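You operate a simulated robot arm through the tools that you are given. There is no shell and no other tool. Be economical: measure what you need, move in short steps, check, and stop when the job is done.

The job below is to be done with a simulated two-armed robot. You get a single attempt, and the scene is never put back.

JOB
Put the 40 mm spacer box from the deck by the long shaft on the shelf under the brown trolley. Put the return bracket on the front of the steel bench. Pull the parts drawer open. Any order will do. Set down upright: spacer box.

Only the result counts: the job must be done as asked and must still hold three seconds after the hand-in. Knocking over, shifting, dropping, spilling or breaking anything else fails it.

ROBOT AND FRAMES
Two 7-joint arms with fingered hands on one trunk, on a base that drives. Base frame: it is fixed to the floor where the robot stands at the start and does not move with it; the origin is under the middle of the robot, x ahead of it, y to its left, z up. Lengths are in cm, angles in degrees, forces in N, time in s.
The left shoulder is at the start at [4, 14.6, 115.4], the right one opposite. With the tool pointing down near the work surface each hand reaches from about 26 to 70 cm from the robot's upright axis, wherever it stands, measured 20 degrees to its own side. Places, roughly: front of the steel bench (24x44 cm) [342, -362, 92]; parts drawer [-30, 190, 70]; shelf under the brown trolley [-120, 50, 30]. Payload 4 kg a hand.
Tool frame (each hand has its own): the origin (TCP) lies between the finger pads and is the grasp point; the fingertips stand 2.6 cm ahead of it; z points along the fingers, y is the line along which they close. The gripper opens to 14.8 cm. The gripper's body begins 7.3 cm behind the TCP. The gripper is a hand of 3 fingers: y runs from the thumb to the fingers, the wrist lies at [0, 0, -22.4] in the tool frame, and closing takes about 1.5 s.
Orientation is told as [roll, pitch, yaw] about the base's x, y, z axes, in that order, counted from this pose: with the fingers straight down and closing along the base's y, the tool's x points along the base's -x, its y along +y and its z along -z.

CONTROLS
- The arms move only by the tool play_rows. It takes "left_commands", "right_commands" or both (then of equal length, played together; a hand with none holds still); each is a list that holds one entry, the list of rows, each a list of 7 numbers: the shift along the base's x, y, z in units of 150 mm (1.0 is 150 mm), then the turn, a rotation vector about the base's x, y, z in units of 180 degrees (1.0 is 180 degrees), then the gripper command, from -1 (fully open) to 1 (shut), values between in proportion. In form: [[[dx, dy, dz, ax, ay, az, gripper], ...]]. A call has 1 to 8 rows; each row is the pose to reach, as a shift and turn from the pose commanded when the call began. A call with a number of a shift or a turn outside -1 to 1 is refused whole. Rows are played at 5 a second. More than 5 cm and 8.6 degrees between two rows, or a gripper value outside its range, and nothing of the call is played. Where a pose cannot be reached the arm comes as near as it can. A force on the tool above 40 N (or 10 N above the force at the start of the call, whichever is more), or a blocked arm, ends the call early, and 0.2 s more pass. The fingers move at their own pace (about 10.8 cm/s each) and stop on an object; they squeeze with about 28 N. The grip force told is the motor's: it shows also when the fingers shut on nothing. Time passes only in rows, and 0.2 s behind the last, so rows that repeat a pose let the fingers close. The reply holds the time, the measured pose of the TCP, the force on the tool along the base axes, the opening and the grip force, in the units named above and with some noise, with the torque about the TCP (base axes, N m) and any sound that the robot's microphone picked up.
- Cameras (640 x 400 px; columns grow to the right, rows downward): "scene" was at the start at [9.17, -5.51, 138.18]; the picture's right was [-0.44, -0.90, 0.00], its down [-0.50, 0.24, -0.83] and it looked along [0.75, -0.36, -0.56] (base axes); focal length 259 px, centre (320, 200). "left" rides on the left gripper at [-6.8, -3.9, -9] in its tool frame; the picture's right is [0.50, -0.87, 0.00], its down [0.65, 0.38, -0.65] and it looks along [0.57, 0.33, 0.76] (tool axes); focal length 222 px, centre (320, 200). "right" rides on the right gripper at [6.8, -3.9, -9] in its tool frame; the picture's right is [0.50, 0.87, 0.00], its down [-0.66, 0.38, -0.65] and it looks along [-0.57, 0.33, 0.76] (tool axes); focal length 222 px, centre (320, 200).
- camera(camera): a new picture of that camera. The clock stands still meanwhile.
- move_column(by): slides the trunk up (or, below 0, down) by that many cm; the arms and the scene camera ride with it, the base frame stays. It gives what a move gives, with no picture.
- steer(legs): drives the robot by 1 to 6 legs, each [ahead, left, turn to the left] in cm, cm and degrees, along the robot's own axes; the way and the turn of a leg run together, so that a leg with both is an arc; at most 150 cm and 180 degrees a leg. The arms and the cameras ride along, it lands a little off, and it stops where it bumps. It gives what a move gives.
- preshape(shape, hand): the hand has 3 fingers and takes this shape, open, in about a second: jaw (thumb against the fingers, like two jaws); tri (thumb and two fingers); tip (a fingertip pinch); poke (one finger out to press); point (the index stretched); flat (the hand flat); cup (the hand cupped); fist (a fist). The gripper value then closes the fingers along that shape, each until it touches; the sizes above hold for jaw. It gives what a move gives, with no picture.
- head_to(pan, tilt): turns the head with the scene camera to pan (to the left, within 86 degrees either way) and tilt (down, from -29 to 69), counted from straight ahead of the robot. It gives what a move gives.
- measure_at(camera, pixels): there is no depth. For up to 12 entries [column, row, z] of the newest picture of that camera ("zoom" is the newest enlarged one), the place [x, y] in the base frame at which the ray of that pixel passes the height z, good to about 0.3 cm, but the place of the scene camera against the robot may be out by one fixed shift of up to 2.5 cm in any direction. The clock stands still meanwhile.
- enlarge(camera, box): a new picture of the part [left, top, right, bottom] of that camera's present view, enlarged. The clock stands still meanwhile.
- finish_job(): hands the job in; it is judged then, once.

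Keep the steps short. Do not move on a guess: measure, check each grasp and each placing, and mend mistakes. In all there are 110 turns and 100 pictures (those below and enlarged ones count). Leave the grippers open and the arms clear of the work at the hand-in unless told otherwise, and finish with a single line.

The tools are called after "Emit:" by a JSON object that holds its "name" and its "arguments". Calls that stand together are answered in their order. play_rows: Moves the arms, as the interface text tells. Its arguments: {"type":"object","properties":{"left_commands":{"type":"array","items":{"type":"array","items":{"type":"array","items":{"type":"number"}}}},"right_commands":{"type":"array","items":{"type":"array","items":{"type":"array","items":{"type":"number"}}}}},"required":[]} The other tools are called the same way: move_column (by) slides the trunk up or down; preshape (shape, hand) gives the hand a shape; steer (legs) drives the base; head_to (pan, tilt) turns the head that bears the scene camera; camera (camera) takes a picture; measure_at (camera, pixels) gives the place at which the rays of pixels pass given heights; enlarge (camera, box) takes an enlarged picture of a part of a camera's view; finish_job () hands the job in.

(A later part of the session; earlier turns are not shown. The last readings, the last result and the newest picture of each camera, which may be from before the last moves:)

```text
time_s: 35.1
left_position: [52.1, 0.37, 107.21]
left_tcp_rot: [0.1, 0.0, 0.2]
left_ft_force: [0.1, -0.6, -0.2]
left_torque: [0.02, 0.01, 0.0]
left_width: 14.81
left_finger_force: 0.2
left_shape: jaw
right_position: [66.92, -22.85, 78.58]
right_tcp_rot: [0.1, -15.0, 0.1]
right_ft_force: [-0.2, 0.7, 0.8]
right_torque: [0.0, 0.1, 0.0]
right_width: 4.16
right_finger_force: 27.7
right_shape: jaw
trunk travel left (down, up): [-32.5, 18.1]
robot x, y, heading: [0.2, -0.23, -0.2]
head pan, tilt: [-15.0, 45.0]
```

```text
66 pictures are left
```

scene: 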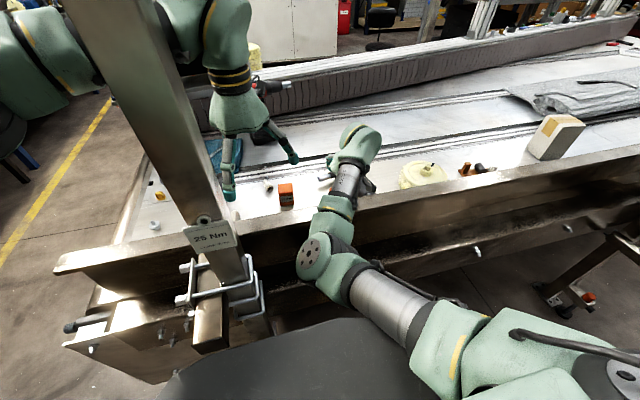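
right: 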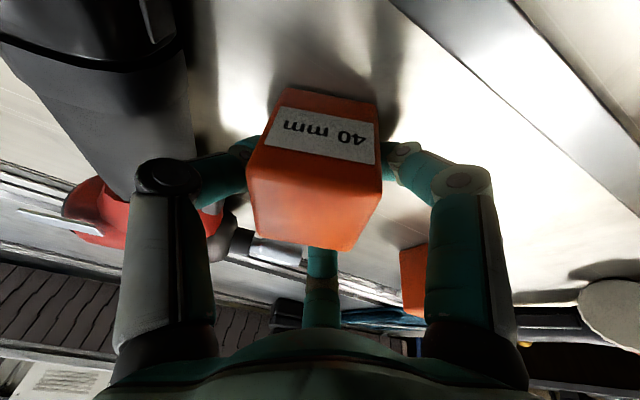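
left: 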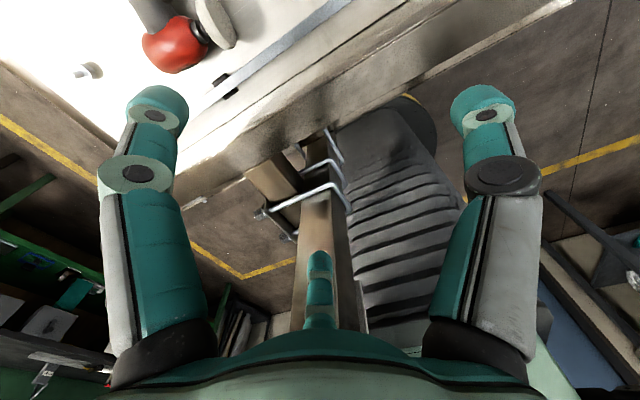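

Gripped: width 4.16, 28 N. Lifting straight up.

Emit:
{"name": "play_rows", "arguments": {"right_commands": [[[0, 0, 0.15, 0, 0, 0, 1], [0, 0, 0.3, 0, 0, 0, 1], [0, 0, 0.5, 0, 0, 0, 1], [0, 0, 0.7, 0, 0, 0, 1], [0, 0, 0.9, 0, 0, 0, 1], [0, 0, 1, 0, 0, 0, 1], [0, 0, 1, 0, 0, 0, 1]]]}}

Emit:
{"name": "camera", "arguments": {"camera": "right"}}

```text
time_s: 36.7
left_position: [52.17, 0.34, 107.23]
left_tcp_rot: [0.0, 0.1, 0.1]
left_ft_force: [0.1, 0.4, -0.2]
left_torque: [0.0, -0.02, -0.01]
left_width: 14.83
left_finger_force: 0.1
left_shape: jaw
right_position: [66.8, -22.88, 93.54]
right_tcp_rot: [-0.1, -15.0, 0.1]
right_ft_force: [-0.1, 0.4, -1.9]
right_torque: [0.03, -0.03, -0.02]
right_width: 4.11
right_finger_force: 27.5
right_shape: jaw
trunk travel left (down, up): [-32.5, 18.1]
robot x, y, heading: [-0.34, 0.47, -0.2]
head pan, tilt: [-15.0, 45.0]
```

```text
65 pictures are left
```

right: 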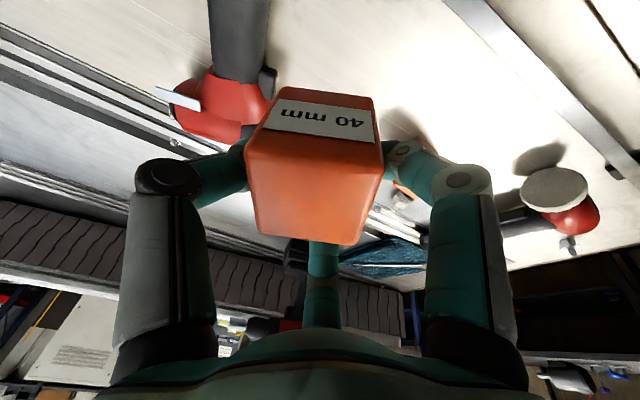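

Held securely. Now retracting the right hand over the aisle side and swinging the left hand to its left so its forearm clears the post before backing out.

Emit:
{"name": "play_rows", "arguments": {"left_commands": [[[0, 0.16, 0, 0, 0, 0, -1], [0, 0.32, 0, 0, 0, 0, -1], [0, 0.48, 0, 0, 0, 0, -1], [0, 0.64, 0, 0, 0, 0, -1], [0, 0.8, 0, 0, 0, 0, -1], [0, 0.95, 0, 0, 0, 0, -1]]], "right_commands": [[[0, 0, 0.2, 0, 0, 0, 1], [-0.1, -0.05, 0.4, 0, 0, 0, 1], [-0.25, -0.1, 0.6, 0, 0, 0, 1], [-0.4, -0.2, 0.6, 0, 0, 0, 1], [-0.55, -0.3, 0.6, 0, 0, 0, 1], [-0.7, -0.4, 0.6, 0, 0, 0, 1]]]}}

Emit:
{"name": "play_rows", "arguments": {"left_commands": [[[0, 0.16, 0, 0, 0, 0, -1], [0, 0.32, 0, 0, 0, 0, -1], [0, 0.48, 0, 0, 0, 0, -1], [-0.1, 0.64, 0, 0, 0, 0, -1], [-0.2, 0.8, 0, 0, 0, 0, -1], [-0.3, 0.95, 0, 0, 0, 0, -1]]], "right_commands": [[[-0.1, -0.05, 0, 0, 0, 0, 1], [-0.2, -0.1, 0, 0, 0, 0, 1], [-0.35, -0.15, 0, 0, 0, 0, 1], [-0.5, -0.2, 0, 0, 0, 0, 1], [-0.6, -0.3, 0, 0, 0, 0, 1], [-0.7, -0.4, 0, 0, 0, 0, 1]]]}}

Emit:
{"name": "head_to", "arguments": {"pan": 20, "tilt": 35}}

Emit:
{"name": "camera", "arguments": {"camera": "scene"}}

```text
time_s: 38.1
left_position: [51.96, 14.58, 107.23]
left_tcp_rot: [-0.2, 0.0, 0.1]
left_ft_force: [-0.3, 0.0, 0.6]
left_torque: [0.01, -0.04, 0.02]
left_width: 14.77
left_finger_force: 0.1
left_shape: jaw
right_position: [56.15, -28.86, 102.71]
right_tcp_rot: [0.0, -15.1, 0.0]
right_ft_force: [-0.7, 0.1, -1.3]
right_torque: [0.0, -0.03, 0.04]
right_width: 4.13
right_finger_force: 27.7
right_shape: jaw
trunk travel left (down, up): [-32.5, 18.1]
robot x, y, heading: [0.08, 0.08, 0.0]
head pan, tilt: [-15.0, 45.0]
```

```text
time_s: 39.5
left_position: [47.6, 28.93, 107.17]
left_tcp_rot: [0.1, 0.0, 0.2]
left_ft_force: [0.0, -0.3, -0.6]
left_torque: [0.0, -0.01, 0.0]
left_width: 14.78
left_finger_force: 0.0
left_shape: jaw
right_position: [45.74, -34.86, 102.67]
right_tcp_rot: [0.1, -15.1, 0.1]
right_ft_force: [-0.4, 0.0, -2.2]
right_torque: [0.01, -0.04, -0.03]
right_width: 4.14
right_finger_force: 27.8
right_shape: jaw
right hand out of reach, approached as far as the arm can: row 2, 3, 4
trunk travel left (down, up): [-32.5, 18.1]
robot x, y, heading: [-0.01, 0.29, -0.1]
head pan, tilt: [-15.0, 45.0]
```

```text
time_s: 40.5
left_position: [47.75, 28.83, 107.23]
left_tcp_rot: [0.0, 0.0, 0.0]
left_ft_force: [-0.2, -0.5, -0.1]
left_torque: [-0.01, 0.02, 0.01]
left_width: 14.8
left_finger_force: 0.1
left_shape: jaw
right_position: [45.8, -34.85, 102.65]
right_tcp_rot: [0.1, -15.0, 0.0]
right_ft_force: [0.1, -0.5, -1.0]
right_torque: [0.02, 0.01, 0.01]
right_width: 4.14
right_finger_force: 27.2
right_shape: jaw
trunk travel left (down, up): [-32.5, 18.1]
robot x, y, heading: [-0.21, 0.29, -0.1]
head pan, tilt: [20.0, 35.0]
```

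```text
64 pictures are left
```

scene: 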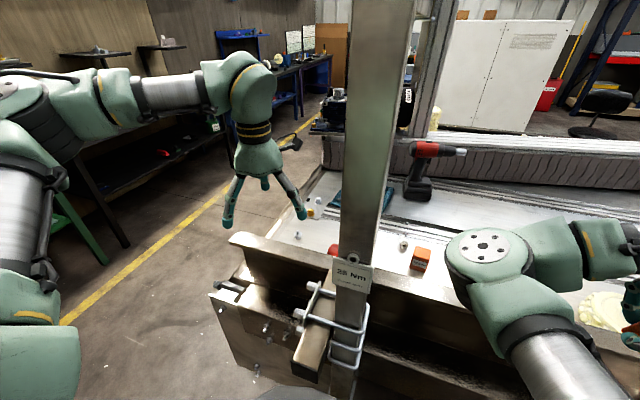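

Left arm is clear of the post. Backing out 35 cm and then turning left to face the drawer bench.

Emit:
{"name": "steer", "arguments": {"legs": [[-35, 0, 0]]}}

Emit:
{"name": "steer", "arguments": {"legs": [[0, 0, 90]]}}

Emit:
{"name": "head_to", "arguments": {"pan": 0, "tilt": 25}}

Emit:
{"name": "camera", "arguments": {"camera": "scene"}}

Emit:
{"name": "head_to", "arguments": {"pan": 65, "tilt": 40}}

Emit:
{"name": "camera", "arguments": {"camera": "scene"}}

```text
time_s: 42.8
left_position: [12.96, 28.81, 107.15]
left_tcp_rot: [-0.1, 0.1, 0.1]
left_ft_force: [0.1, 0.0, 0.0]
left_torque: [-0.03, 0.0, 0.02]
left_width: 14.82
left_finger_force: 0.2
left_shape: jaw
right_position: [10.92, -34.99, 102.61]
right_tcp_rot: [0.0, -15.0, 0.0]
right_ft_force: [0.1, 0.2, -0.6]
right_torque: [-0.02, -0.05, 0.02]
right_width: 4.12
right_finger_force: 28.0
right_shape: jaw
trunk travel left (down, up): [-32.5, 18.1]
robot x, y, heading: [-34.78, 0.14, 0.3]
head pan, tilt: [20.0, 35.0]
```

```text
time_s: 47.0
left_position: [-63.44, 47.93, 107.15]
left_tcp_rot: [-0.1, -0.1, 89.7]
left_ft_force: [0.2, 0.5, -0.4]
left_torque: [-0.01, 0.0, 0.0]
left_width: 14.79
left_finger_force: 0.1
left_shape: jaw
right_position: [0.37, 45.55, 102.62]
right_tcp_rot: [0.0, -15.0, 89.5]
right_ft_force: [-0.8, -1.5, -2.1]
right_torque: [0.03, 0.04, -0.03]
right_width: 4.08
right_finger_force: 28.6
right_shape: jaw
trunk travel left (down, up): [-32.5, 18.1]
robot x, y, heading: [-34.86, 0.22, 89.5]
head pan, tilt: [20.0, 35.0]
```

```text
time_s: 47.8
left_position: [-63.5, 48.02, 107.16]
left_tcp_rot: [0.0, -0.1, 89.7]
left_ft_force: [0.0, 0.3, -0.5]
left_torque: [0.0, -0.02, 0.02]
left_width: 14.79
left_finger_force: 0.1
left_shape: jaw
right_position: [0.18, 45.66, 102.64]
right_tcp_rot: [0.0, -15.0, 89.7]
right_ft_force: [0.2, 0.8, -1.6]
right_torque: [0.02, 0.04, -0.01]
right_width: 4.1
right_finger_force: 27.7
right_shape: jaw
trunk travel left (down, up): [-32.5, 18.1]
robot x, y, heading: [-34.95, -0.21, 89.6]
head pan, tilt: [0.0, 25.0]
```

```text
63 pictures are left
```

scene: 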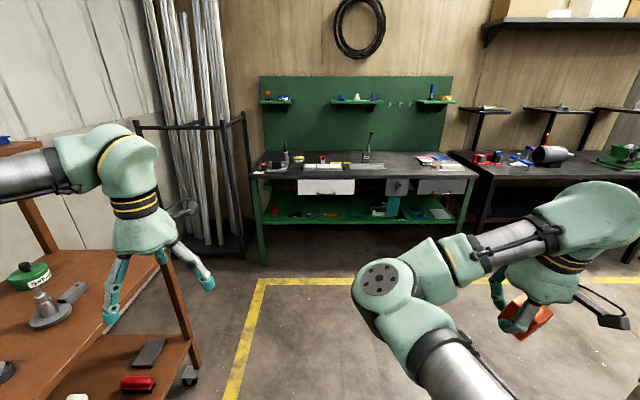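

```text
time_s: 49.2
left_position: [-63.51, 47.96, 107.18]
left_tcp_rot: [-0.1, 0.0, 89.8]
left_ft_force: [0.2, -0.9, 0.6]
left_torque: [-0.01, -0.01, 0.03]
left_width: 14.78
left_finger_force: 0.1
left_shape: jaw
right_position: [0.28, 45.59, 102.56]
right_tcp_rot: [0.0, -15.0, 89.6]
right_ft_force: [-0.7, 0.2, -2.8]
right_torque: [0.01, 0.06, -0.01]
right_width: 4.1
right_finger_force: 28.4
right_shape: jaw
trunk travel left (down, up): [-32.5, 18.1]
robot x, y, heading: [-35.18, -0.12, 89.6]
head pan, tilt: [65.0, 40.0]
```

```text
62 pictures are left
```

scene: 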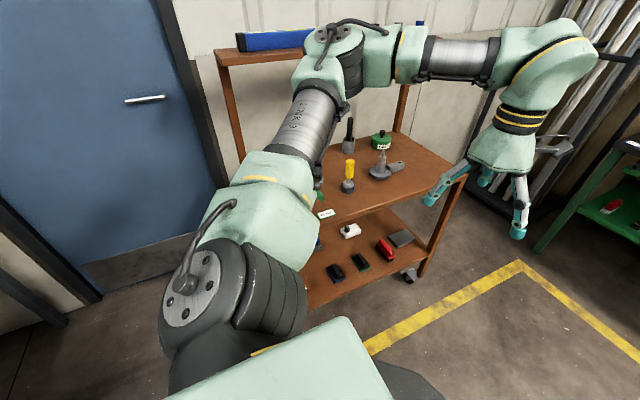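

Trolley shelf is visible (front row has several items). Turning another 90° left to face it.

Emit:
{"name": "steer", "arguments": {"legs": [[0, 0, 90]]}}

Emit:
{"name": "head_to", "arguments": {"pan": -35, "tilt": 40}}

Emit:
{"name": "camera", "arguments": {"camera": "scene"}}

```text
time_s: 53.4
left_position: [-82.61, -29.09, 107.21]
left_tcp_rot: [0.1, 0.1, -179.9]
left_ft_force: [-0.6, -1.2, -0.2]
left_torque: [0.02, -0.02, 0.0]
left_width: 14.8
left_finger_force: 0.0
left_shape: jaw
right_position: [-80.89, 34.8, 102.57]
right_tcp_rot: [-0.1, -15.0, -179.9]
right_ft_force: [0.1, 0.9, -1.8]
right_torque: [-0.02, 0.03, 0.03]
right_width: 4.08
right_finger_force: 28.0
right_shape: jaw
trunk travel left (down, up): [-32.5, 18.1]
robot x, y, heading: [-34.98, 0.12, -180.0]
head pan, tilt: [65.0, 40.0]
```

```text
time_s: 55.2
left_position: [-82.6, -29.0, 107.23]
left_tcp_rot: [-0.1, 0.1, -179.9]
left_ft_force: [0.6, -0.7, 0.9]
left_torque: [0.0, 0.0, -0.01]
left_width: 14.78
left_finger_force: 0.0
left_shape: jaw
right_position: [-80.75, 34.79, 102.55]
right_tcp_rot: [0.1, -15.0, -179.9]
right_ft_force: [0.3, 0.6, -1.9]
right_torque: [-0.03, 0.06, -0.02]
right_width: 4.09
right_finger_force: 28.5
right_shape: jaw
trunk travel left (down, up): [-32.5, 18.1]
robot x, y, heading: [-34.91, -0.07, -179.8]
head pan, tilt: [-35.0, 40.0]
```

```text
61 pictures are left
```

scene: 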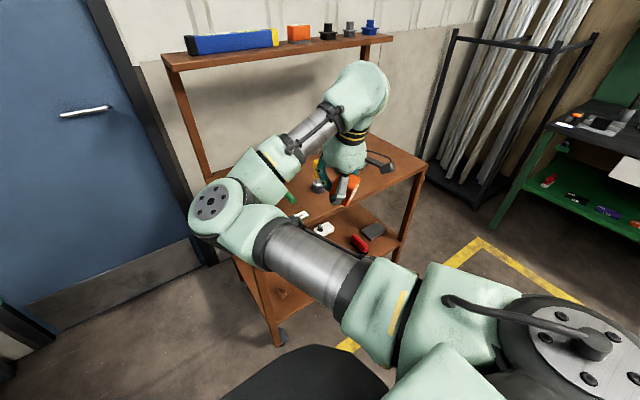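

The shelf's left end looks empty around (285,300). Enlarging and measuring.

Emit:
{"name": "enlarge", "arguments": {"camera": "scene", "box": [220, 170, 440, 350]}}

Emit:
{"name": "measure_at", "arguments": {"camera": "scene", "pixels": [[283, 335, 2], [270, 318, 30], [312, 303, 30], [395, 262, 30], [365, 248, 31], [323, 236, 33], [320, 225, 78], [425, 165, 78], [290, 300, 30], [345, 180, 78]]}}

```text
2.22 times, centred on (330, 260) of scene
```

zoom: 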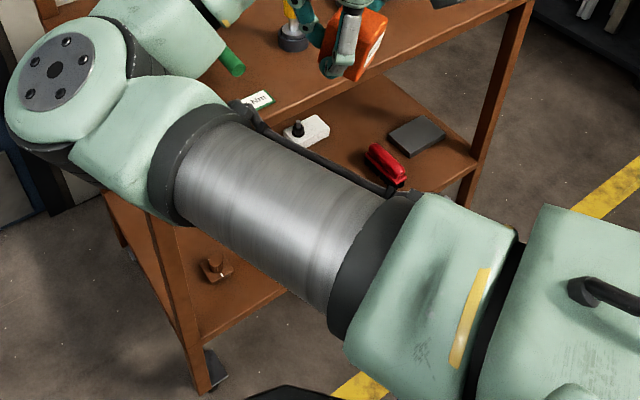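

```text
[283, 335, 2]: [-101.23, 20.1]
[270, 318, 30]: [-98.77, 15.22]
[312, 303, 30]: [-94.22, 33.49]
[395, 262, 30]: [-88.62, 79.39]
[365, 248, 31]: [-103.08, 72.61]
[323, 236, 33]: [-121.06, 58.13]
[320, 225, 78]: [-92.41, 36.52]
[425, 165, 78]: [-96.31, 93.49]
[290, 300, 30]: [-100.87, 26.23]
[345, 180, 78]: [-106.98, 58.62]
```

A small brown object sits on the shelf's left end too. I'll strafe right 45 cm to see the shelf unobstructed.

Emit:
{"name": "steer", "arguments": {"legs": [[0, -45, 0]]}}

Emit:
{"name": "head_to", "arguments": {"pan": 5, "tilt": 45}}

Emit:
{"name": "camera", "arguments": {"camera": "scene"}}

Emit:
{"name": "enlarge", "arguments": {"camera": "scene", "box": [220, 150, 420, 300]}}

```text
time_s: 57.9
left_position: [-82.78, 15.9, 107.18]
left_tcp_rot: [-0.2, 0.0, -179.8]
left_ft_force: [-0.1, 0.7, 0.6]
left_torque: [0.0, 0.01, 0.0]
left_width: 14.79
left_finger_force: 0.1
left_shape: jaw
right_position: [-81.15, 79.74, 102.63]
right_tcp_rot: [0.0, -15.1, -179.8]
right_ft_force: [-0.4, 0.6, -1.9]
right_torque: [0.0, 0.01, 0.0]
right_width: 4.07
right_finger_force: 27.9
right_shape: jaw
trunk travel left (down, up): [-32.5, 18.1]
robot x, y, heading: [-35.12, 45.04, -180.0]
head pan, tilt: [-35.0, 40.0]
```

```text
time_s: 59.0
left_position: [-82.6, 15.93, 107.17]
left_tcp_rot: [-0.1, 0.1, -179.8]
left_ft_force: [0.5, -0.1, -0.1]
left_torque: [0.02, -0.03, -0.01]
left_width: 14.79
left_finger_force: 0.0
left_shape: jaw
right_position: [-80.95, 79.64, 102.55]
right_tcp_rot: [0.0, -15.0, -179.7]
right_ft_force: [-0.3, -0.1, -0.7]
right_torque: [-0.03, 0.0, 0.03]
right_width: 4.08
right_finger_force: 27.6
right_shape: jaw
trunk travel left (down, up): [-32.5, 18.1]
robot x, y, heading: [-35.5, 45.48, -180.0]
head pan, tilt: [5.0, 45.0]
```

```text
59 pictures are left
```

scene: 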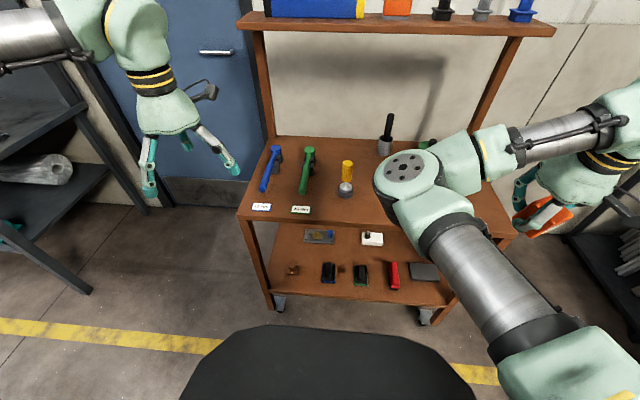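

```text
2.67 times, centred on (320, 225) of scene
```

zoom: 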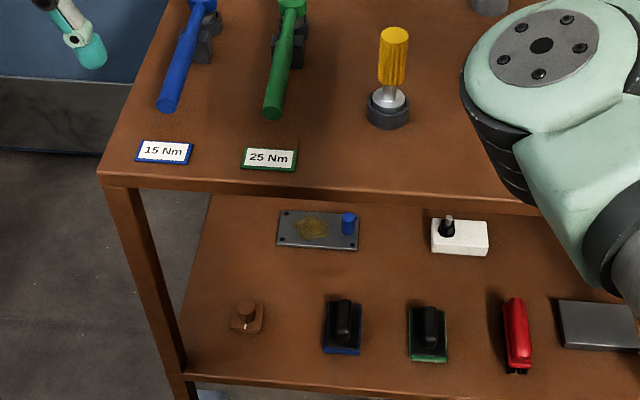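

Shelf layout is visible. Measuring the free gaps at shelf height.

Emit:
{"name": "measure_at", "arguments": {"camera": "zoom", "pixels": [[186, 376, 30], [230, 333, 30], [265, 333, 30], [322, 354, 30], [330, 300, 32], [362, 354, 30], [408, 362, 30], [278, 245, 30], [358, 250, 30], [300, 300, 30], [220, 290, 30], [105, 180, 78]]}}

Emit:
{"name": "measure_at", "arguments": {"camera": "zoom", "pixels": [[447, 362, 30], [503, 372, 30], [503, 300, 33], [432, 255, 30], [487, 256, 30], [245, 305, 34], [430, 310, 34], [300, 385, 30]]}}

```text
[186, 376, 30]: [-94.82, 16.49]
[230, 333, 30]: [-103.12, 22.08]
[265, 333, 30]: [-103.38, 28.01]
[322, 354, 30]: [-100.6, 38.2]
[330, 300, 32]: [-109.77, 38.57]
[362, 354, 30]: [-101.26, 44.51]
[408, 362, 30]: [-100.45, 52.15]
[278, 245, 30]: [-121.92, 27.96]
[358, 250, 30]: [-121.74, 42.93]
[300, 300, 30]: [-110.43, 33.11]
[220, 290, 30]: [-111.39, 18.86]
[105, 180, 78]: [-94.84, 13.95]
```

```text
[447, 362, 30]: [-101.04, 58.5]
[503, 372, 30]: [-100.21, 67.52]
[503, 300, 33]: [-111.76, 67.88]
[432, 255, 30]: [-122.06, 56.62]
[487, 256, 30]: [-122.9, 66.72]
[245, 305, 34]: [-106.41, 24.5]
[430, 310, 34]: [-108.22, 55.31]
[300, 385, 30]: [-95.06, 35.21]
```

The gap y 28–38 at x≈-95…-110 suits the box; target ≈[-102,33]. Checking the dark rack on the left for arm clearance, then backing and strafing left so y=33 lies at the right hand's comfortable side.

Emit:
{"name": "measure_at", "arguments": {"camera": "scene", "pixels": [[88, 293, 0], [110, 150, 80], [148, 210, 0], [85, 100, 80]]}}

Emit:
{"name": "steer", "arguments": {"legs": [[-12, 0, 0], [0, 33, 0]]}}

Emit:
{"name": "move_column", "arguments": {"by": -32}}

Emit:
{"name": "head_to", "arguments": {"pan": -12, "tilt": 25}}

Emit:
{"name": "camera", "arguments": {"camera": "scene"}}

```text
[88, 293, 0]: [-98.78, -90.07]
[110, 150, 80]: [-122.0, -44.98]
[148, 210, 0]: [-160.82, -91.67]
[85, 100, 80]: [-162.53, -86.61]
```

```text
time_s: 62.0
left_position: [-70.52, -16.79, 107.27]
left_tcp_rot: [0.0, 0.1, -179.8]
left_ft_force: [0.0, 0.7, -0.6]
left_torque: [-0.02, 0.03, -0.02]
left_width: 14.8
left_finger_force: 0.1
left_shape: jaw
right_position: [-68.9, 46.96, 102.49]
right_tcp_rot: [-0.1, -15.0, -179.7]
right_ft_force: [0.4, 0.3, -1.0]
right_torque: [-0.02, 0.08, -0.01]
right_width: 4.12
right_finger_force: 27.6
right_shape: jaw
trunk travel left (down, up): [-32.5, 18.1]
robot x, y, heading: [-22.89, 12.34, -179.7]
head pan, tilt: [5.0, 45.0]
```

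```text
time_s: 65.2
left_position: [-70.57, -16.68, 75.3]
left_tcp_rot: [0.1, -0.1, -179.7]
left_ft_force: [0.2, 0.5, 1.5]
left_torque: [0.05, -0.03, 0.0]
left_width: 14.79
left_finger_force: 0.0
left_shape: jaw
right_position: [-68.84, 47.09, 70.7]
right_tcp_rot: [0.1, -15.0, -179.9]
right_ft_force: [0.1, -0.5, -1.5]
right_torque: [-0.02, 0.05, 0.03]
right_width: 4.1
right_finger_force: 27.7
right_shape: jaw
trunk travel left (down, up): [-0.5, 50.1]
robot x, y, heading: [-22.91, 11.91, -180.1]
head pan, tilt: [5.0, 45.0]
```

```text
time_s: 66.0
left_position: [-70.54, -16.76, 75.23]
left_tcp_rot: [-0.1, 0.1, -179.6]
left_ft_force: [-0.3, 0.5, 0.2]
left_torque: [-0.01, 0.01, 0.01]
left_width: 14.79
left_finger_force: 0.1
left_shape: jaw
right_position: [-68.83, 46.95, 70.72]
right_tcp_rot: [-0.1, -15.1, -179.8]
right_ft_force: [-0.5, -0.7, -1.6]
right_torque: [-0.04, 0.03, 0.01]
right_width: 4.1
right_finger_force: 27.9
right_shape: jaw
trunk travel left (down, up): [-0.5, 50.1]
robot x, y, heading: [-22.88, 12.26, -179.7]
head pan, tilt: [-12.0, 25.0]
```

```text
57 pictures are left
```

scene: 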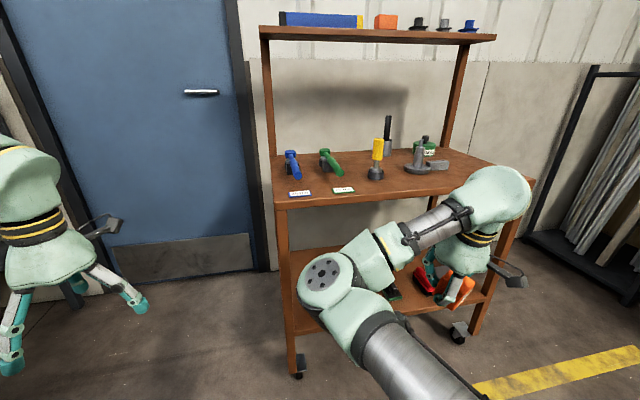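

Facing the trolley with the trunk low. Lowering the right hand in front of the trolley to about [-81,33.5,40], then I'll insert by driving forward.

Emit:
{"name": "play_rows", "arguments": {"right_commands": [[[0, -0.15, -0.17, 0, 0, 0, 1], [0, -0.3, -0.34, 0, 0, 0, 1], [0, -0.45, -0.51, 0, 0, 0, 1], [0, -0.6, -0.68, 0, 0, 0, 1], [0, -0.75, -0.84, 0, 0, 0, 1], [0, -0.9, -1, 0, 0, 0, 1]]]}}

Emit:
{"name": "play_rows", "arguments": {"right_commands": [[[0, 0, -0.2, 0, 0, 0, 1], [-0.1, 0, -0.4, 0, 0, 0, 1], [-0.25, 0, -0.6, 0, 0, 0, 1], [-0.4, 0, -0.8, 0, 0, 0, 1], [-0.6, 0, -0.9, 0, 0, 0, 1], [-0.8, 0, -1, 0, 0, 0, 1], [-0.8, 0, -1, 0, 0, 0, 1]]]}}

Emit:
{"name": "camera", "arguments": {"camera": "scene"}}

Emit:
{"name": "camera", "arguments": {"camera": "right"}}

```text
time_s: 67.6
left_position: [-70.62, -16.74, 75.17]
left_tcp_rot: [0.0, 0.2, -179.7]
left_ft_force: [-1.1, -1.0, 0.5]
left_torque: [0.01, 0.01, 0.01]
left_width: 14.77
left_finger_force: 0.0
left_shape: jaw
right_position: [-71.39, 44.6, 55.72]
right_tcp_rot: [-1.6, -16.5, 177.8]
right_ft_force: [-0.8, 0.1, -1.1]
right_torque: [0.01, 0.01, 0.01]
right_width: 4.02
right_finger_force: 27.6
right_shape: jaw
right hand out of reach, approached as far as the arm can: row 1, 2, 3, 4, 5, 6
trunk travel left (down, up): [-0.5, 50.1]
robot x, y, heading: [-22.7, 12.16, -179.6]
head pan, tilt: [-12.0, 25.0]
stopped in row 6 (right hand): the arm was blocked; the commanded pose is now the measured one
```

```text
time_s: 68.3
left_position: [-70.65, -16.67, 75.12]
left_tcp_rot: [0.0, 0.2, -179.8]
left_ft_force: [0.5, 0.4, -0.1]
left_torque: [0.0, 0.01, -0.02]
left_width: 14.8
left_finger_force: 0.1
left_shape: jaw
right_position: [-78.99, 44.24, 57.97]
right_tcp_rot: [-1.0, -27.0, 178.0]
right_ft_force: [-0.1, 0.6, -0.9]
right_torque: [-0.01, 0.01, 0.02]
right_width: 4.04
right_finger_force: 27.4
right_shape: jaw
trunk travel left (down, up): [-0.5, 50.1]
robot x, y, heading: [-22.69, 12.22, -179.9]
head pan, tilt: [-12.0, 25.0]
stopped in row 3 (right hand): the arm was blocked; the commanded pose is now the measured one
```

```text
56 pictures are left
```

scene: 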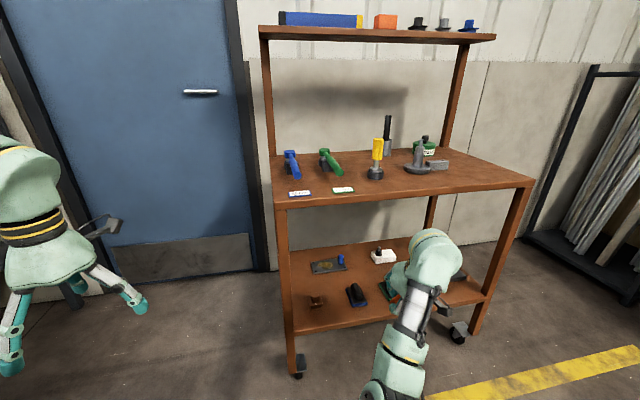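

```text
55 pictures are left
```

right: 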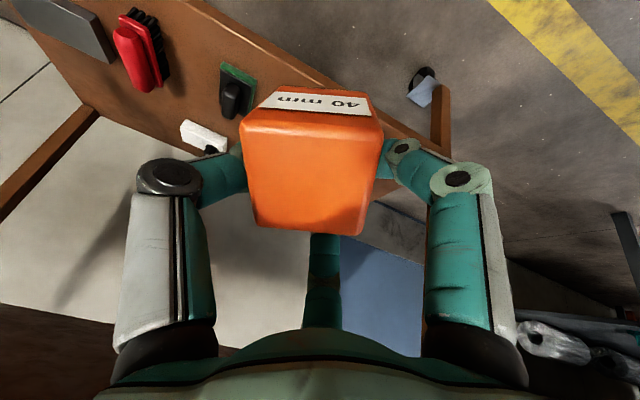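

The arm got blocked folding too close with the elbow low. I'll raise the trunk 17 cm so the arm can reach down more stretched, then restore the 15° tilt.

Emit:
{"name": "move_column", "arguments": {"by": 17}}

Emit:
{"name": "play_rows", "arguments": {"right_commands": [[[0, 0, 0, 0, -0.02, 0.005, 1], [0, -0.1, 0, 0, -0.04, 0.008, 1], [0, -0.25, 0, 0, -0.067, 0.011, 1], [0, -0.4, 0, 0, -0.067, 0.011, 1], [0, -0.55, 0, 0, -0.067, 0.011, 1], [0, -0.7, 0, 0, -0.067, 0.011, 1], [0, -0.7, 0, 0, -0.067, 0.011, 1]]]}}

Emit:
{"name": "camera", "arguments": {"camera": "scene"}}

```text
time_s: 70.2
left_position: [-70.61, -16.79, 92.3]
left_tcp_rot: [0.0, 0.1, -179.6]
left_ft_force: [-0.8, 0.4, -0.4]
left_torque: [0.0, 0.0, 0.01]
left_width: 14.8
left_finger_force: 0.0
left_shape: jaw
right_position: [-78.88, 43.95, 75.04]
right_tcp_rot: [-0.8, -26.9, 178.1]
right_ft_force: [0.2, 0.5, -2.0]
right_torque: [-0.03, 0.06, -0.01]
right_width: 4.01
right_finger_force: 28.1
right_shape: jaw
trunk travel left (down, up): [-17.5, 33.1]
robot x, y, heading: [-22.81, 12.2, -179.9]
head pan, tilt: [-12.0, 25.0]
```

```text
time_s: 72.0
left_position: [-70.65, -16.76, 92.23]
left_tcp_rot: [0.0, 0.0, -179.7]
left_ft_force: [0.2, -0.8, -0.8]
left_torque: [0.02, -0.04, 0.0]
left_width: 14.78
left_finger_force: 0.1
left_shape: jaw
right_position: [-79.43, 35.93, 76.39]
right_tcp_rot: [-2.2, -16.3, 178.2]
right_ft_force: [-0.8, -1.0, -1.4]
right_torque: [-0.01, 0.04, 0.0]
right_width: 4.02
right_finger_force: 27.7
right_shape: jaw
trunk travel left (down, up): [-17.5, 33.1]
robot x, y, heading: [-23.13, 12.51, -179.6]
head pan, tilt: [-12.0, 25.0]
stopped in row 7 (right hand): the arm was blocked; the commanded pose is now the measured one
```

```text
54 pictures are left
```

scene: 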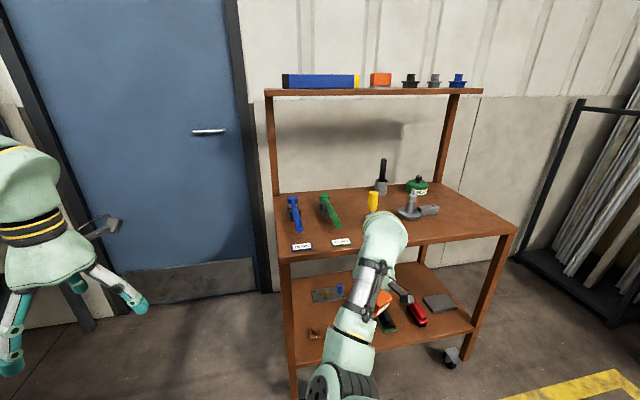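

Blocked again — the elbow seems folded against something. At pickup the arm worked fine at ~66 cm ahead, so I'll back the base 12 cm and stretch the arm forward, restoring tilt.

Emit:
{"name": "steer", "arguments": {"legs": [[-12, 0, 0]]}}

Emit:
{"name": "play_rows", "arguments": {"right_commands": [[[-0.1, 0, 0.1, 0, 0, 0, 1], [-0.2, 0, 0.15, 0.005, 0.003, 0.005, 1], [-0.35, 0, 0.15, 0.01, 0.007, 0.01, 1], [-0.5, 0, 0.15, 0.012, 0.007, 0.01, 1], [-0.65, 0, 0.15, 0.012, 0.007, 0.01, 1], [-0.65, 0, 0.15, 0.012, 0.007, 0.01, 1]]]}}

Emit:
{"name": "camera", "arguments": {"camera": "scene"}}

```text
time_s: 73.2
left_position: [-58.49, -16.77, 92.33]
left_tcp_rot: [0.0, 0.0, -179.7]
left_ft_force: [-0.3, 0.6, -0.2]
left_torque: [0.0, 0.01, -0.01]
left_width: 14.78
left_finger_force: 0.1
left_shape: jaw
right_position: [-67.39, 36.0, 76.36]
right_tcp_rot: [-2.2, -16.2, 178.1]
right_ft_force: [0.4, 0.6, -2.1]
right_torque: [0.02, 0.04, 0.0]
right_width: 4.03
right_finger_force: 28.2
right_shape: jaw
trunk travel left (down, up): [-17.5, 33.1]
robot x, y, heading: [-10.67, 12.55, -180.2]
head pan, tilt: [-12.0, 25.0]
```

```text
time_s: 74.6
left_position: [-58.7, -16.7, 92.26]
left_tcp_rot: [0.0, 0.0, -179.6]
left_ft_force: [-0.2, -0.4, -0.3]
left_torque: [-0.01, -0.03, 0.01]
left_width: 14.8
left_finger_force: 0.1
left_shape: jaw
right_position: [-77.1, 36.05, 78.52]
right_tcp_rot: [-4.4, -17.6, -179.4]
right_ft_force: [-0.4, 0.6, -2.3]
right_torque: [-0.06, 0.03, 0.02]
right_width: 4.01
right_finger_force: 28.0
right_shape: jaw
trunk travel left (down, up): [-17.5, 33.1]
robot x, y, heading: [-10.79, 12.27, -179.3]
head pan, tilt: [-12.0, 25.0]
```

```text
53 pictures are left
```

scene: 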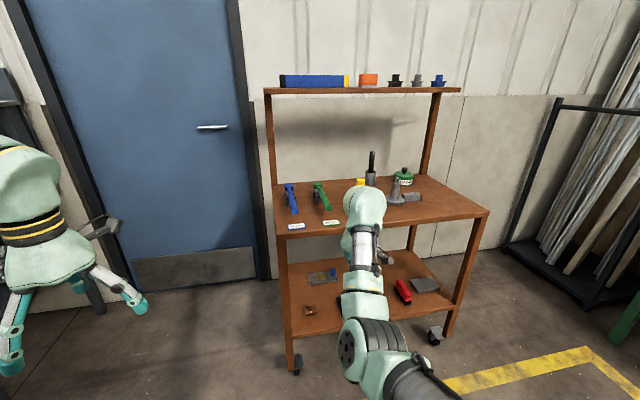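

Reached without blocking; I'd mis-signed the small tilt correction. Fixing it, then lowering the trunk fully.

Emit:
{"name": "play_rows", "arguments": {"right_commands": [[[0, -0.05, 0, -0.012, -0.007, -0.002, 1], [0, -0.1, 0, -0.0244, -0.0144, -0.0033, 1], [0, -0.13, 0, -0.0244, -0.0144, -0.0033, 1], [0, -0.13, 0, -0.0244, -0.0144, -0.0033, 1]]]}}

Emit:
{"name": "move_column", "arguments": {"by": -17}}

Emit:
{"name": "play_rows", "arguments": {"right_commands": [[[0, 0, -0.15, 0, 0, 0, 1], [0, 0, -0.3, 0, 0, 0, 1], [0, 0, -0.45, 0, 0, 0, 1], [0, 0, -0.6, 0, 0, 0, 1], [0, 0, -0.6, 0, 0, 0, 1]]]}}

```text
time_s: 75.6
left_position: [-58.63, -16.66, 92.34]
left_tcp_rot: [0.0, 0.1, -179.7]
left_ft_force: [-0.1, -0.1, 0.4]
left_torque: [0.02, -0.01, 0.01]
left_width: 14.81
left_finger_force: 0.1
left_shape: jaw
right_position: [-77.28, 33.99, 78.52]
right_tcp_rot: [0.2, -14.9, 178.7]
right_ft_force: [0.8, -0.1, -1.5]
right_torque: [-0.04, 0.0, -0.02]
right_width: 3.99
right_finger_force: 28.3
right_shape: jaw
trunk travel left (down, up): [-17.5, 33.1]
robot x, y, heading: [-10.96, 12.38, -179.8]
head pan, tilt: [-12.0, 25.0]
```

```text
time_s: 77.5
left_position: [-58.61, -16.69, 75.31]
left_tcp_rot: [0.0, 0.0, -179.8]
left_ft_force: [-0.6, 0.0, 0.1]
left_torque: [-0.01, -0.01, 0.02]
left_width: 14.79
left_finger_force: 0.1
left_shape: jaw
right_position: [-77.15, 34.13, 61.57]
right_tcp_rot: [0.2, -15.0, 178.8]
right_ft_force: [-1.5, -0.3, -1.2]
right_torque: [-0.02, 0.05, -0.02]
right_width: 4.02
right_finger_force: 27.8
right_shape: jaw
trunk travel left (down, up): [-0.5, 50.1]
robot x, y, heading: [-11.12, 11.88, -179.6]
head pan, tilt: [-12.0, 25.0]
```

```text
time_s: 78.8
left_position: [-58.56, -16.71, 75.3]
left_tcp_rot: [0.0, 0.0, -179.8]
left_ft_force: [-0.3, -0.2, 0.9]
left_torque: [0.0, 0.01, 0.02]
left_width: 14.79
left_finger_force: 0.0
left_shape: jaw
right_position: [-77.14, 34.15, 52.58]
right_tcp_rot: [0.2, -15.0, 178.7]
right_ft_force: [0.9, 0.7, -1.3]
right_torque: [-0.03, 0.03, 0.01]
right_width: 4.03
right_finger_force: 28.1
right_shape: jaw
trunk travel left (down, up): [-0.5, 50.1]
robot x, y, heading: [-10.66, 12.09, -179.6]
head pan, tilt: [-12.0, 25.0]
```

Working well. Continuing down to z≈40, then a look.

Emit:
{"name": "play_rows", "arguments": {"right_commands": [[[0, 0, -0.15, 0, 0, 0, 1], [0, 0, -0.3, 0, 0, 0, 1], [0, 0, -0.45, 0, 0, 0, 1], [0, 0, -0.6, 0, 0, 0, 1], [0, 0, -0.72, 0, 0, 0.005, 1], [0, 0, -0.83, 0, 0, 0.007, 1], [0, 0, -0.83, 0, 0, 0.007, 1]]]}}

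Emit:
{"name": "camera", "arguments": {"camera": "right"}}

Emit:
{"name": "camera", "arguments": {"camera": "scene"}}

```text
time_s: 80.3
left_position: [-58.69, -16.73, 75.17]
left_tcp_rot: [0.0, 0.0, -179.6]
left_ft_force: [-1.1, 0.1, 0.6]
left_torque: [0.02, -0.03, 0.02]
left_width: 14.78
left_finger_force: 0.0
left_shape: jaw
right_position: [-77.15, 34.05, 40.07]
right_tcp_rot: [0.2, -15.0, -179.9]
right_ft_force: [0.1, 0.5, -1.7]
right_torque: [0.02, 0.08, -0.01]
right_width: 4.02
right_finger_force: 28.4
right_shape: jaw
trunk travel left (down, up): [-0.5, 50.1]
robot x, y, heading: [-10.9, 12.42, -180.0]
head pan, tilt: [-12.0, 25.0]
```

```text
52 pictures are left
```

right: 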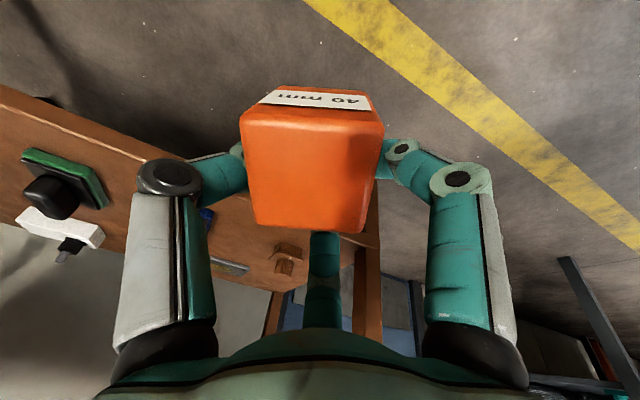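

```text
51 pictures are left
```

scene: 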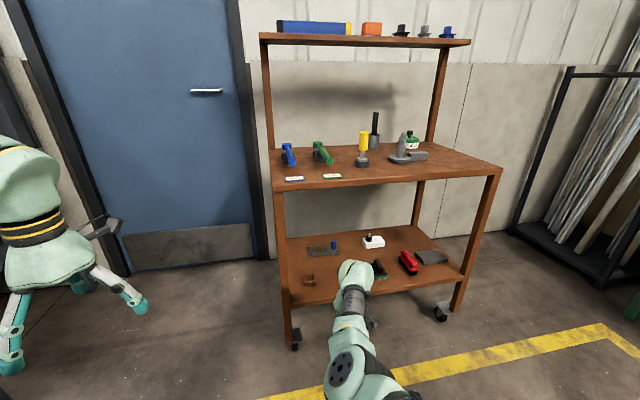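

The box has pivoted ~28° in the grip (its top leans toward the robot), compared with the grasp picture. Straightening the tool to vertical removes about half; pulling in 6 cm for reach, then checking.

Emit:
{"name": "play_rows", "arguments": {"right_commands": [[[0.08, 0, 0, 0, -0.02, 0, 1], [0.16, 0, 0, 0, -0.04, 0, 1], [0.24, 0, 0, 0, -0.06, 0, 1], [0.32, 0, 0, 0, -0.0833, 0, 1], [0.4, 0, 0, 0, -0.0833, 0, 1], [0.4, 0, 0, 0, -0.0833, 0, 1]]]}}

Emit:
{"name": "enlarge", "arguments": {"camera": "right", "box": [200, 50, 440, 260]}}

```text
time_s: 81.8
left_position: [-58.71, -16.72, 75.35]
left_tcp_rot: [0.0, 0.2, -179.8]
left_ft_force: [0.3, -0.2, -0.6]
left_torque: [0.01, 0.02, 0.0]
left_width: 14.82
left_finger_force: 0.2
left_shape: jaw
right_position: [-71.08, 34.11, 40.13]
right_tcp_rot: [0.0, 0.0, -180.0]
right_ft_force: [0.3, 0.3, -1.4]
right_torque: [-0.01, 0.05, 0.0]
right_width: 4.03
right_finger_force: 27.6
right_shape: jaw
trunk travel left (down, up): [-0.5, 50.1]
robot x, y, heading: [-10.64, 12.49, -179.9]
head pan, tilt: [-12.0, 25.0]
```

```text
1.90 times, centred on (320, 155) of right
```

zoom: 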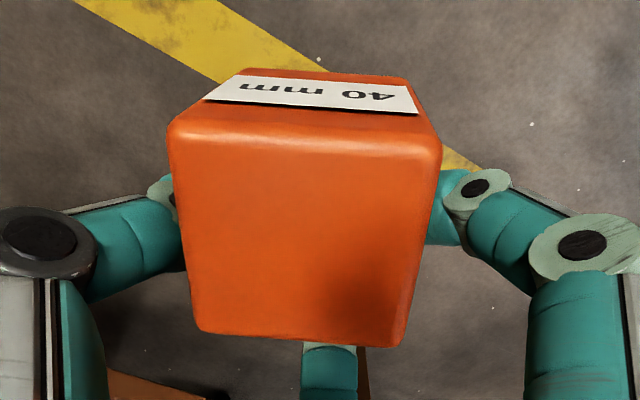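

Now driving forward 20 cm toward the shelf, then checking lateral alignment with the wrist camera.

Emit:
{"name": "steer", "arguments": {"legs": [[20, 0, 0]]}}

Emit:
{"name": "camera", "arguments": {"camera": "right"}}

Emit:
{"name": "camera", "arguments": {"camera": "scene"}}

```text
time_s: 83.3
left_position: [-78.85, -16.79, 75.23]
left_tcp_rot: [0.0, 0.1, -179.8]
left_ft_force: [-0.8, -0.2, -0.6]
left_torque: [0.02, -0.02, 0.03]
left_width: 14.8
left_finger_force: 0.0
left_shape: jaw
right_position: [-91.34, 34.09, 39.94]
right_tcp_rot: [0.2, 0.1, 180.0]
right_ft_force: [1.4, -0.3, -1.9]
right_torque: [-0.02, -0.03, 0.0]
right_width: 4.0
right_finger_force: 27.9
right_shape: jaw
trunk travel left (down, up): [-0.5, 50.1]
robot x, y, heading: [-31.18, 12.45, -179.8]
head pan, tilt: [-12.0, 25.0]
```

```text
49 pictures are left
```

right: 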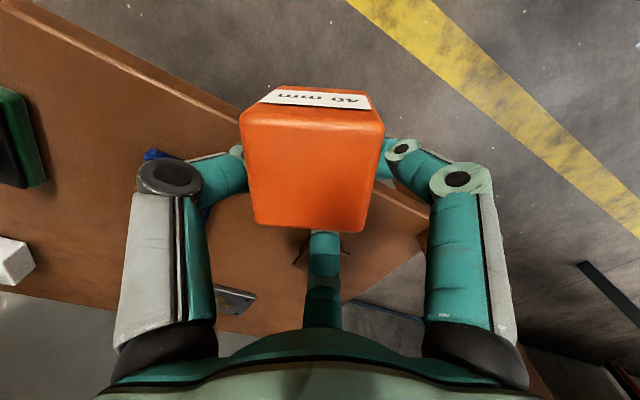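

```text
48 pictures are left
```

scene: 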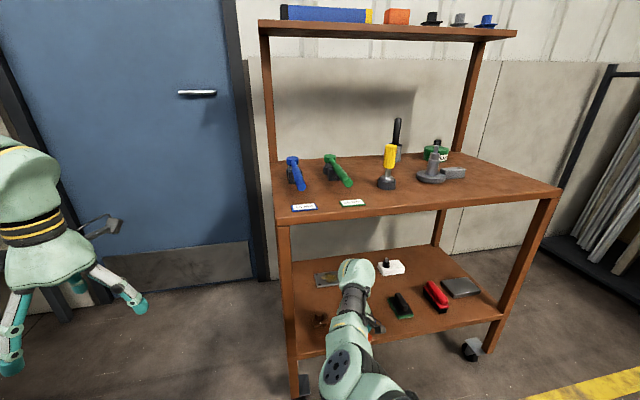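

Measuring the shelf edge and neighbours from the wrist camera (no fixed camera offset here).

Emit:
{"name": "measure_at", "arguments": {"camera": "right", "pixels": [[300, 262, 30], [350, 258, 30], [400, 180, 30], [180, 90, 30], [155, 152, 31], [45, 180, 31], [228, 95, 30], [205, 215, 31]]}}

Emit:
{"name": "enlarge", "arguments": {"camera": "right", "box": [120, 120, 440, 330]}}

```text
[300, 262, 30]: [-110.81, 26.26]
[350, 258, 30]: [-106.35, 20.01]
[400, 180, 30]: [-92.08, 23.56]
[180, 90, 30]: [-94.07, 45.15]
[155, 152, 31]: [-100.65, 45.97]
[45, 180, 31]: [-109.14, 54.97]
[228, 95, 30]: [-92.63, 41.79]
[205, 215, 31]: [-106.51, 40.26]
```

```text
1.90 times, centred on (280, 225) of right
```

zoom: 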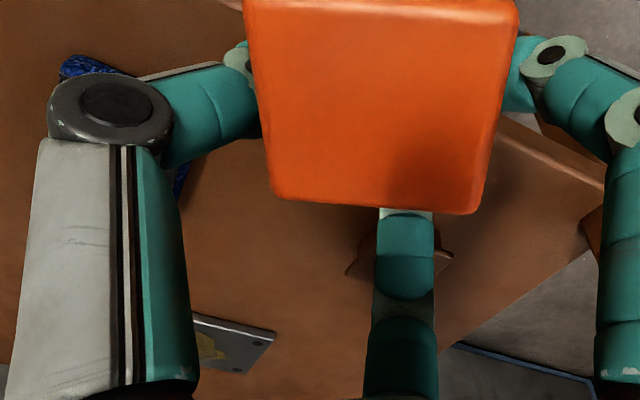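

Free gap is y≈27–39.5 and the front edge x≈-93. Driving 10 cm further so the hand is at x≈-101.

Emit:
{"name": "steer", "arguments": {"legs": [[10, 0.7, 0]]}}

Emit:
{"name": "camera", "arguments": {"camera": "right"}}

```text
time_s: 84.5
left_position: [-88.65, -17.39, 75.26]
left_tcp_rot: [0.0, 0.1, -179.8]
left_ft_force: [0.1, -0.9, 0.7]
left_torque: [0.01, -0.04, -0.01]
left_width: 14.78
left_finger_force: 0.0
left_shape: jaw
right_position: [-101.11, 33.38, 40.03]
right_tcp_rot: [0.2, 0.1, 179.9]
right_ft_force: [0.2, -0.3, -1.8]
right_torque: [-0.02, 0.02, 0.01]
right_width: 4.01
right_finger_force: 27.9
right_shape: jaw
trunk travel left (down, up): [-0.5, 50.1]
robot x, y, heading: [-40.82, 11.83, -179.9]
head pan, tilt: [-12.0, 25.0]
```

```text
46 pictures are left
```

right: 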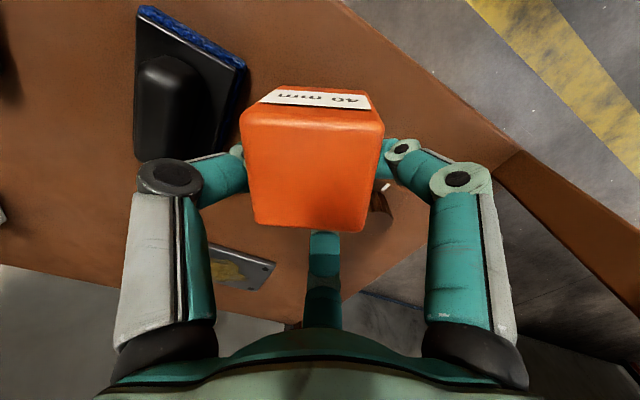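

Emit:
{"name": "measure_at", "arguments": {"camera": "right", "pixels": [[247, 66, 31], [140, 8, 31], [240, 130, 31], [375, 230, 30], [390, 215, 30], [388, 186, 35], [372, 205, 34], [400, 60, 30]]}}

```text
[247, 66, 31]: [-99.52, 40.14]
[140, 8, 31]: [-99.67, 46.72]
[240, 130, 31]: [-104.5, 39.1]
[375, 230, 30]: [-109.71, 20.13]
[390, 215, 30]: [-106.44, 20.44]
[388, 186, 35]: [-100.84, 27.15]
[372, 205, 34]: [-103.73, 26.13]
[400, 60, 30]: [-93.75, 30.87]
```

Clear: module at y≥40, plug at y≤27. Descending to z≈35.2, then in fine steps until contact.

Emit:
{"name": "play_rows", "arguments": {"right_commands": [[[0, 0, -0.08, 0, 0, 0, 1], [0, 0, -0.16, 0, 0, 0, 1], [0, 0, -0.24, 0, 0, 0, 1], [0, 0, -0.32, 0, 0, 0, 1], [0, 0, -0.32, 0, 0, 0, 1]]]}}

Emit:
{"name": "play_rows", "arguments": {"right_commands": [[[0, 0, -0.02, 0, 0, 0, 1], [0, 0, -0.04, 0, 0, 0, 1], [0, 0, -0.06, 0, 0, 0, 1], [0, 0, -0.08, 0, 0, 0, 1], [0, 0, -0.08, 0, 0, 0, 1]]]}}

```text
time_s: 85.7
left_position: [-88.62, -17.39, 75.35]
left_tcp_rot: [-0.1, 0.1, -179.8]
left_ft_force: [0.2, 0.4, -0.4]
left_torque: [0.02, 0.01, 0.02]
left_width: 14.81
left_finger_force: 0.1
left_shape: jaw
right_position: [-101.08, 33.26, 35.48]
right_tcp_rot: [0.1, -0.1, 179.9]
right_ft_force: [-0.8, -1.4, 6.8]
right_torque: [0.3, -0.05, 0.04]
right_width: 4.03
right_finger_force: 28.1
right_shape: jaw
trunk travel left (down, up): [-0.5, 50.1]
robot x, y, heading: [-41.2, 11.59, -180.1]
head pan, tilt: [-12.0, 25.0]
```

```text
time_s: 86.7
left_position: [-88.5, -17.33, 75.34]
left_tcp_rot: [0.0, -0.1, -179.8]
left_ft_force: [-0.2, -0.3, -0.7]
left_torque: [-0.06, 0.01, 0.02]
left_width: 14.78
left_finger_force: 0.1
left_shape: jaw
right_position: [-101.6, 33.39, 35.06]
right_tcp_rot: [0.1, -0.7, 179.7]
right_ft_force: [5.0, -2.8, 21.4]
right_torque: [0.24, -0.37, -0.11]
right_width: 4.17
right_finger_force: 27.7
right_shape: jaw
trunk travel left (down, up): [-0.5, 50.1]
robot x, y, heading: [-40.76, 11.71, -179.9]
head pan, tilt: [-12.0, 25.0]
stopped in row 4 (right hand): the force on the tool passed its limit (the readings are from after the stop); the commanded pose is now the measured one
```

Contact at z≈35.4, and pressing brought the width back to 4.17. Checking the box's attitude now.

Emit:
{"name": "camera", "arguments": {"camera": "right"}}

```text
45 pictures are left
```

right: 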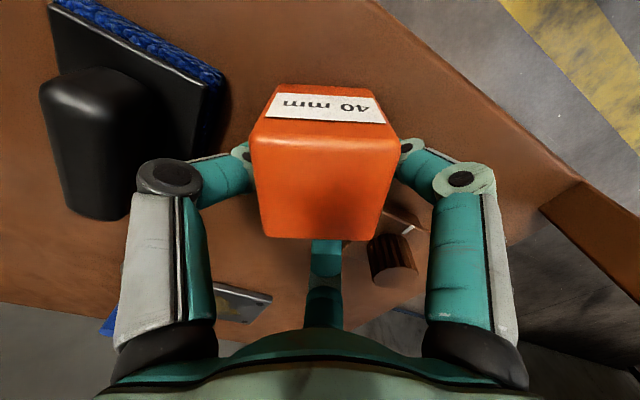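

It rotated most of the way back to flat. One more small press.

Emit:
{"name": "play_rows", "arguments": {"right_commands": [[[0, 0, -0.02, 0, 0, 0, 1], [0, 0, -0.04, 0, 0, 0, 1], [0, 0, -0.05, 0, 0, 0, 1], [0, 0, -0.06, 0, 0, 0, 1]]]}}

Emit:
{"name": "camera", "arguments": {"camera": "right"}}

```text
time_s: 87.2
left_position: [-88.55, -17.49, 75.29]
left_tcp_rot: [-0.2, -0.1, -179.9]
left_ft_force: [-0.1, 0.2, -0.4]
left_torque: [-0.01, -0.02, -0.01]
left_width: 14.81
left_finger_force: 0.0
left_shape: jaw
right_position: [-101.92, 33.45, 34.98]
right_tcp_rot: [-0.1, -1.1, 179.8]
right_ft_force: [6.3, -2.7, 23.5]
right_torque: [0.19, -0.44, -0.08]
right_width: 4.15
right_finger_force: 27.9
right_shape: jaw
trunk travel left (down, up): [-0.5, 50.1]
robot x, y, heading: [-40.52, 11.77, -180.0]
head pan, tilt: [-12.0, 25.0]
stopped in row 2 (right hand): the force on the tool passed its limit (the readings are from after the stop); the commanded pose is now the measured one
```

```text
44 pictures are left
```

right: 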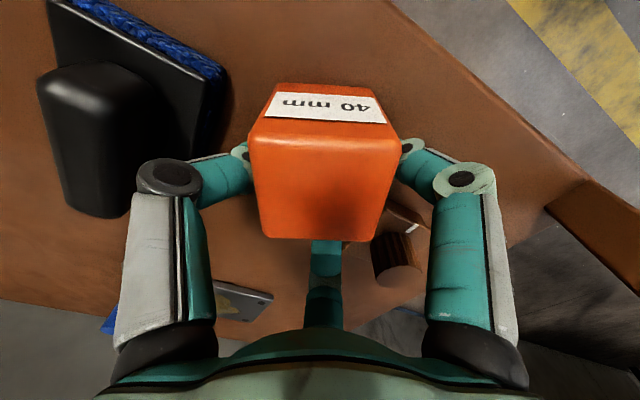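

Nearly flat. Releasing slowly.

Emit:
{"name": "play_rows", "arguments": {"right_commands": [[[0, 0, 0, 0, 0, 0, 0.42], [0, 0, 0, 0, 0, 0, 0.38], [0, 0, 0, 0, 0, 0, 0.34], [0, 0, 0, 0, 0, 0, 0.3], [0, 0, 0, 0, 0, 0, 0.25], [0, 0, 0, 0, 0, 0, 0.2], [0, 0, 0, 0, 0, 0, 0.15], [0, 0, 0, 0, 0, 0, 0.15]]]}}

Emit:
{"name": "camera", "arguments": {"camera": "right"}}

```text
time_s: 89.0
left_position: [-88.47, -17.46, 75.41]
left_tcp_rot: [-0.1, -0.1, -179.7]
left_ft_force: [0.0, 0.0, -0.2]
left_torque: [0.02, -0.04, 0.0]
left_width: 14.77
left_finger_force: 0.1
left_shape: jaw
right_position: [-101.64, 33.3, 34.54]
right_tcp_rot: [0.0, -0.8, 179.9]
right_ft_force: [-1.4, -3.4, 12.8]
right_torque: [-0.1, -0.09, -0.02]
right_width: 6.0
right_finger_force: 0.0
right_shape: jaw
trunk travel left (down, up): [-0.5, 50.1]
robot x, y, heading: [-40.8, 11.7, -180.1]
head pan, tilt: [-12.0, 25.0]
```

```text
43 pictures are left
```

right: 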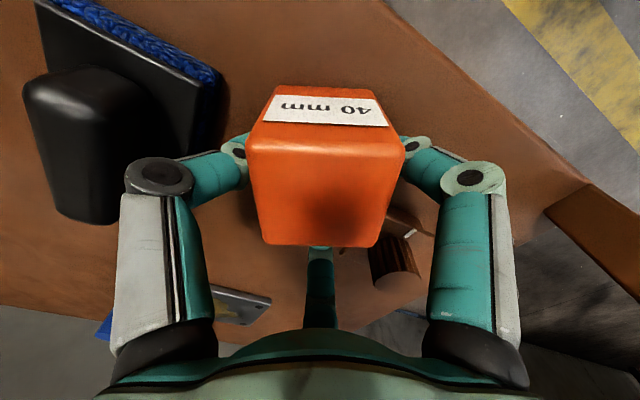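

Still 13 N upward on the tool (the fingertips may rest on the shelf). Opening slightly more and rising 2 cm, watching the force.

Emit:
{"name": "play_rows", "arguments": {"right_commands": [[[0, 0, 0.02, 0, 0, 0, 0.12], [0, 0, 0.05, 0, 0, 0, 0.1], [0, 0, 0.08, 0, 0, 0, 0.08], [0, 0, 0.12, 0, 0, 0, 0.08], [0, 0, 0.12, 0, 0, 0, 0.08]]]}}

Emit:
{"name": "camera", "arguments": {"camera": "right"}}

```text
time_s: 90.2
left_position: [-88.5, -17.39, 75.28]
left_tcp_rot: [0.0, 0.1, -179.8]
left_ft_force: [-0.4, -0.2, 0.4]
left_torque: [0.01, -0.01, -0.03]
left_width: 14.79
left_finger_force: 0.2
left_shape: jaw
right_position: [-101.51, 33.41, 36.26]
right_tcp_rot: [-0.1, -0.6, 179.9]
right_ft_force: [1.1, -1.0, -0.5]
right_torque: [-0.02, -0.01, 0.03]
right_width: 6.76
right_finger_force: 0.1
right_shape: jaw
trunk travel left (down, up): [-0.5, 50.1]
robot x, y, heading: [-40.77, 11.53, -179.7]
head pan, tilt: [-12.0, 25.0]
```

```text
42 pictures are left
```

right: 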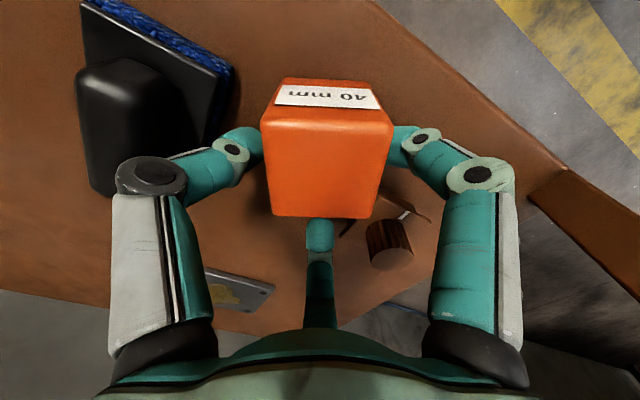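

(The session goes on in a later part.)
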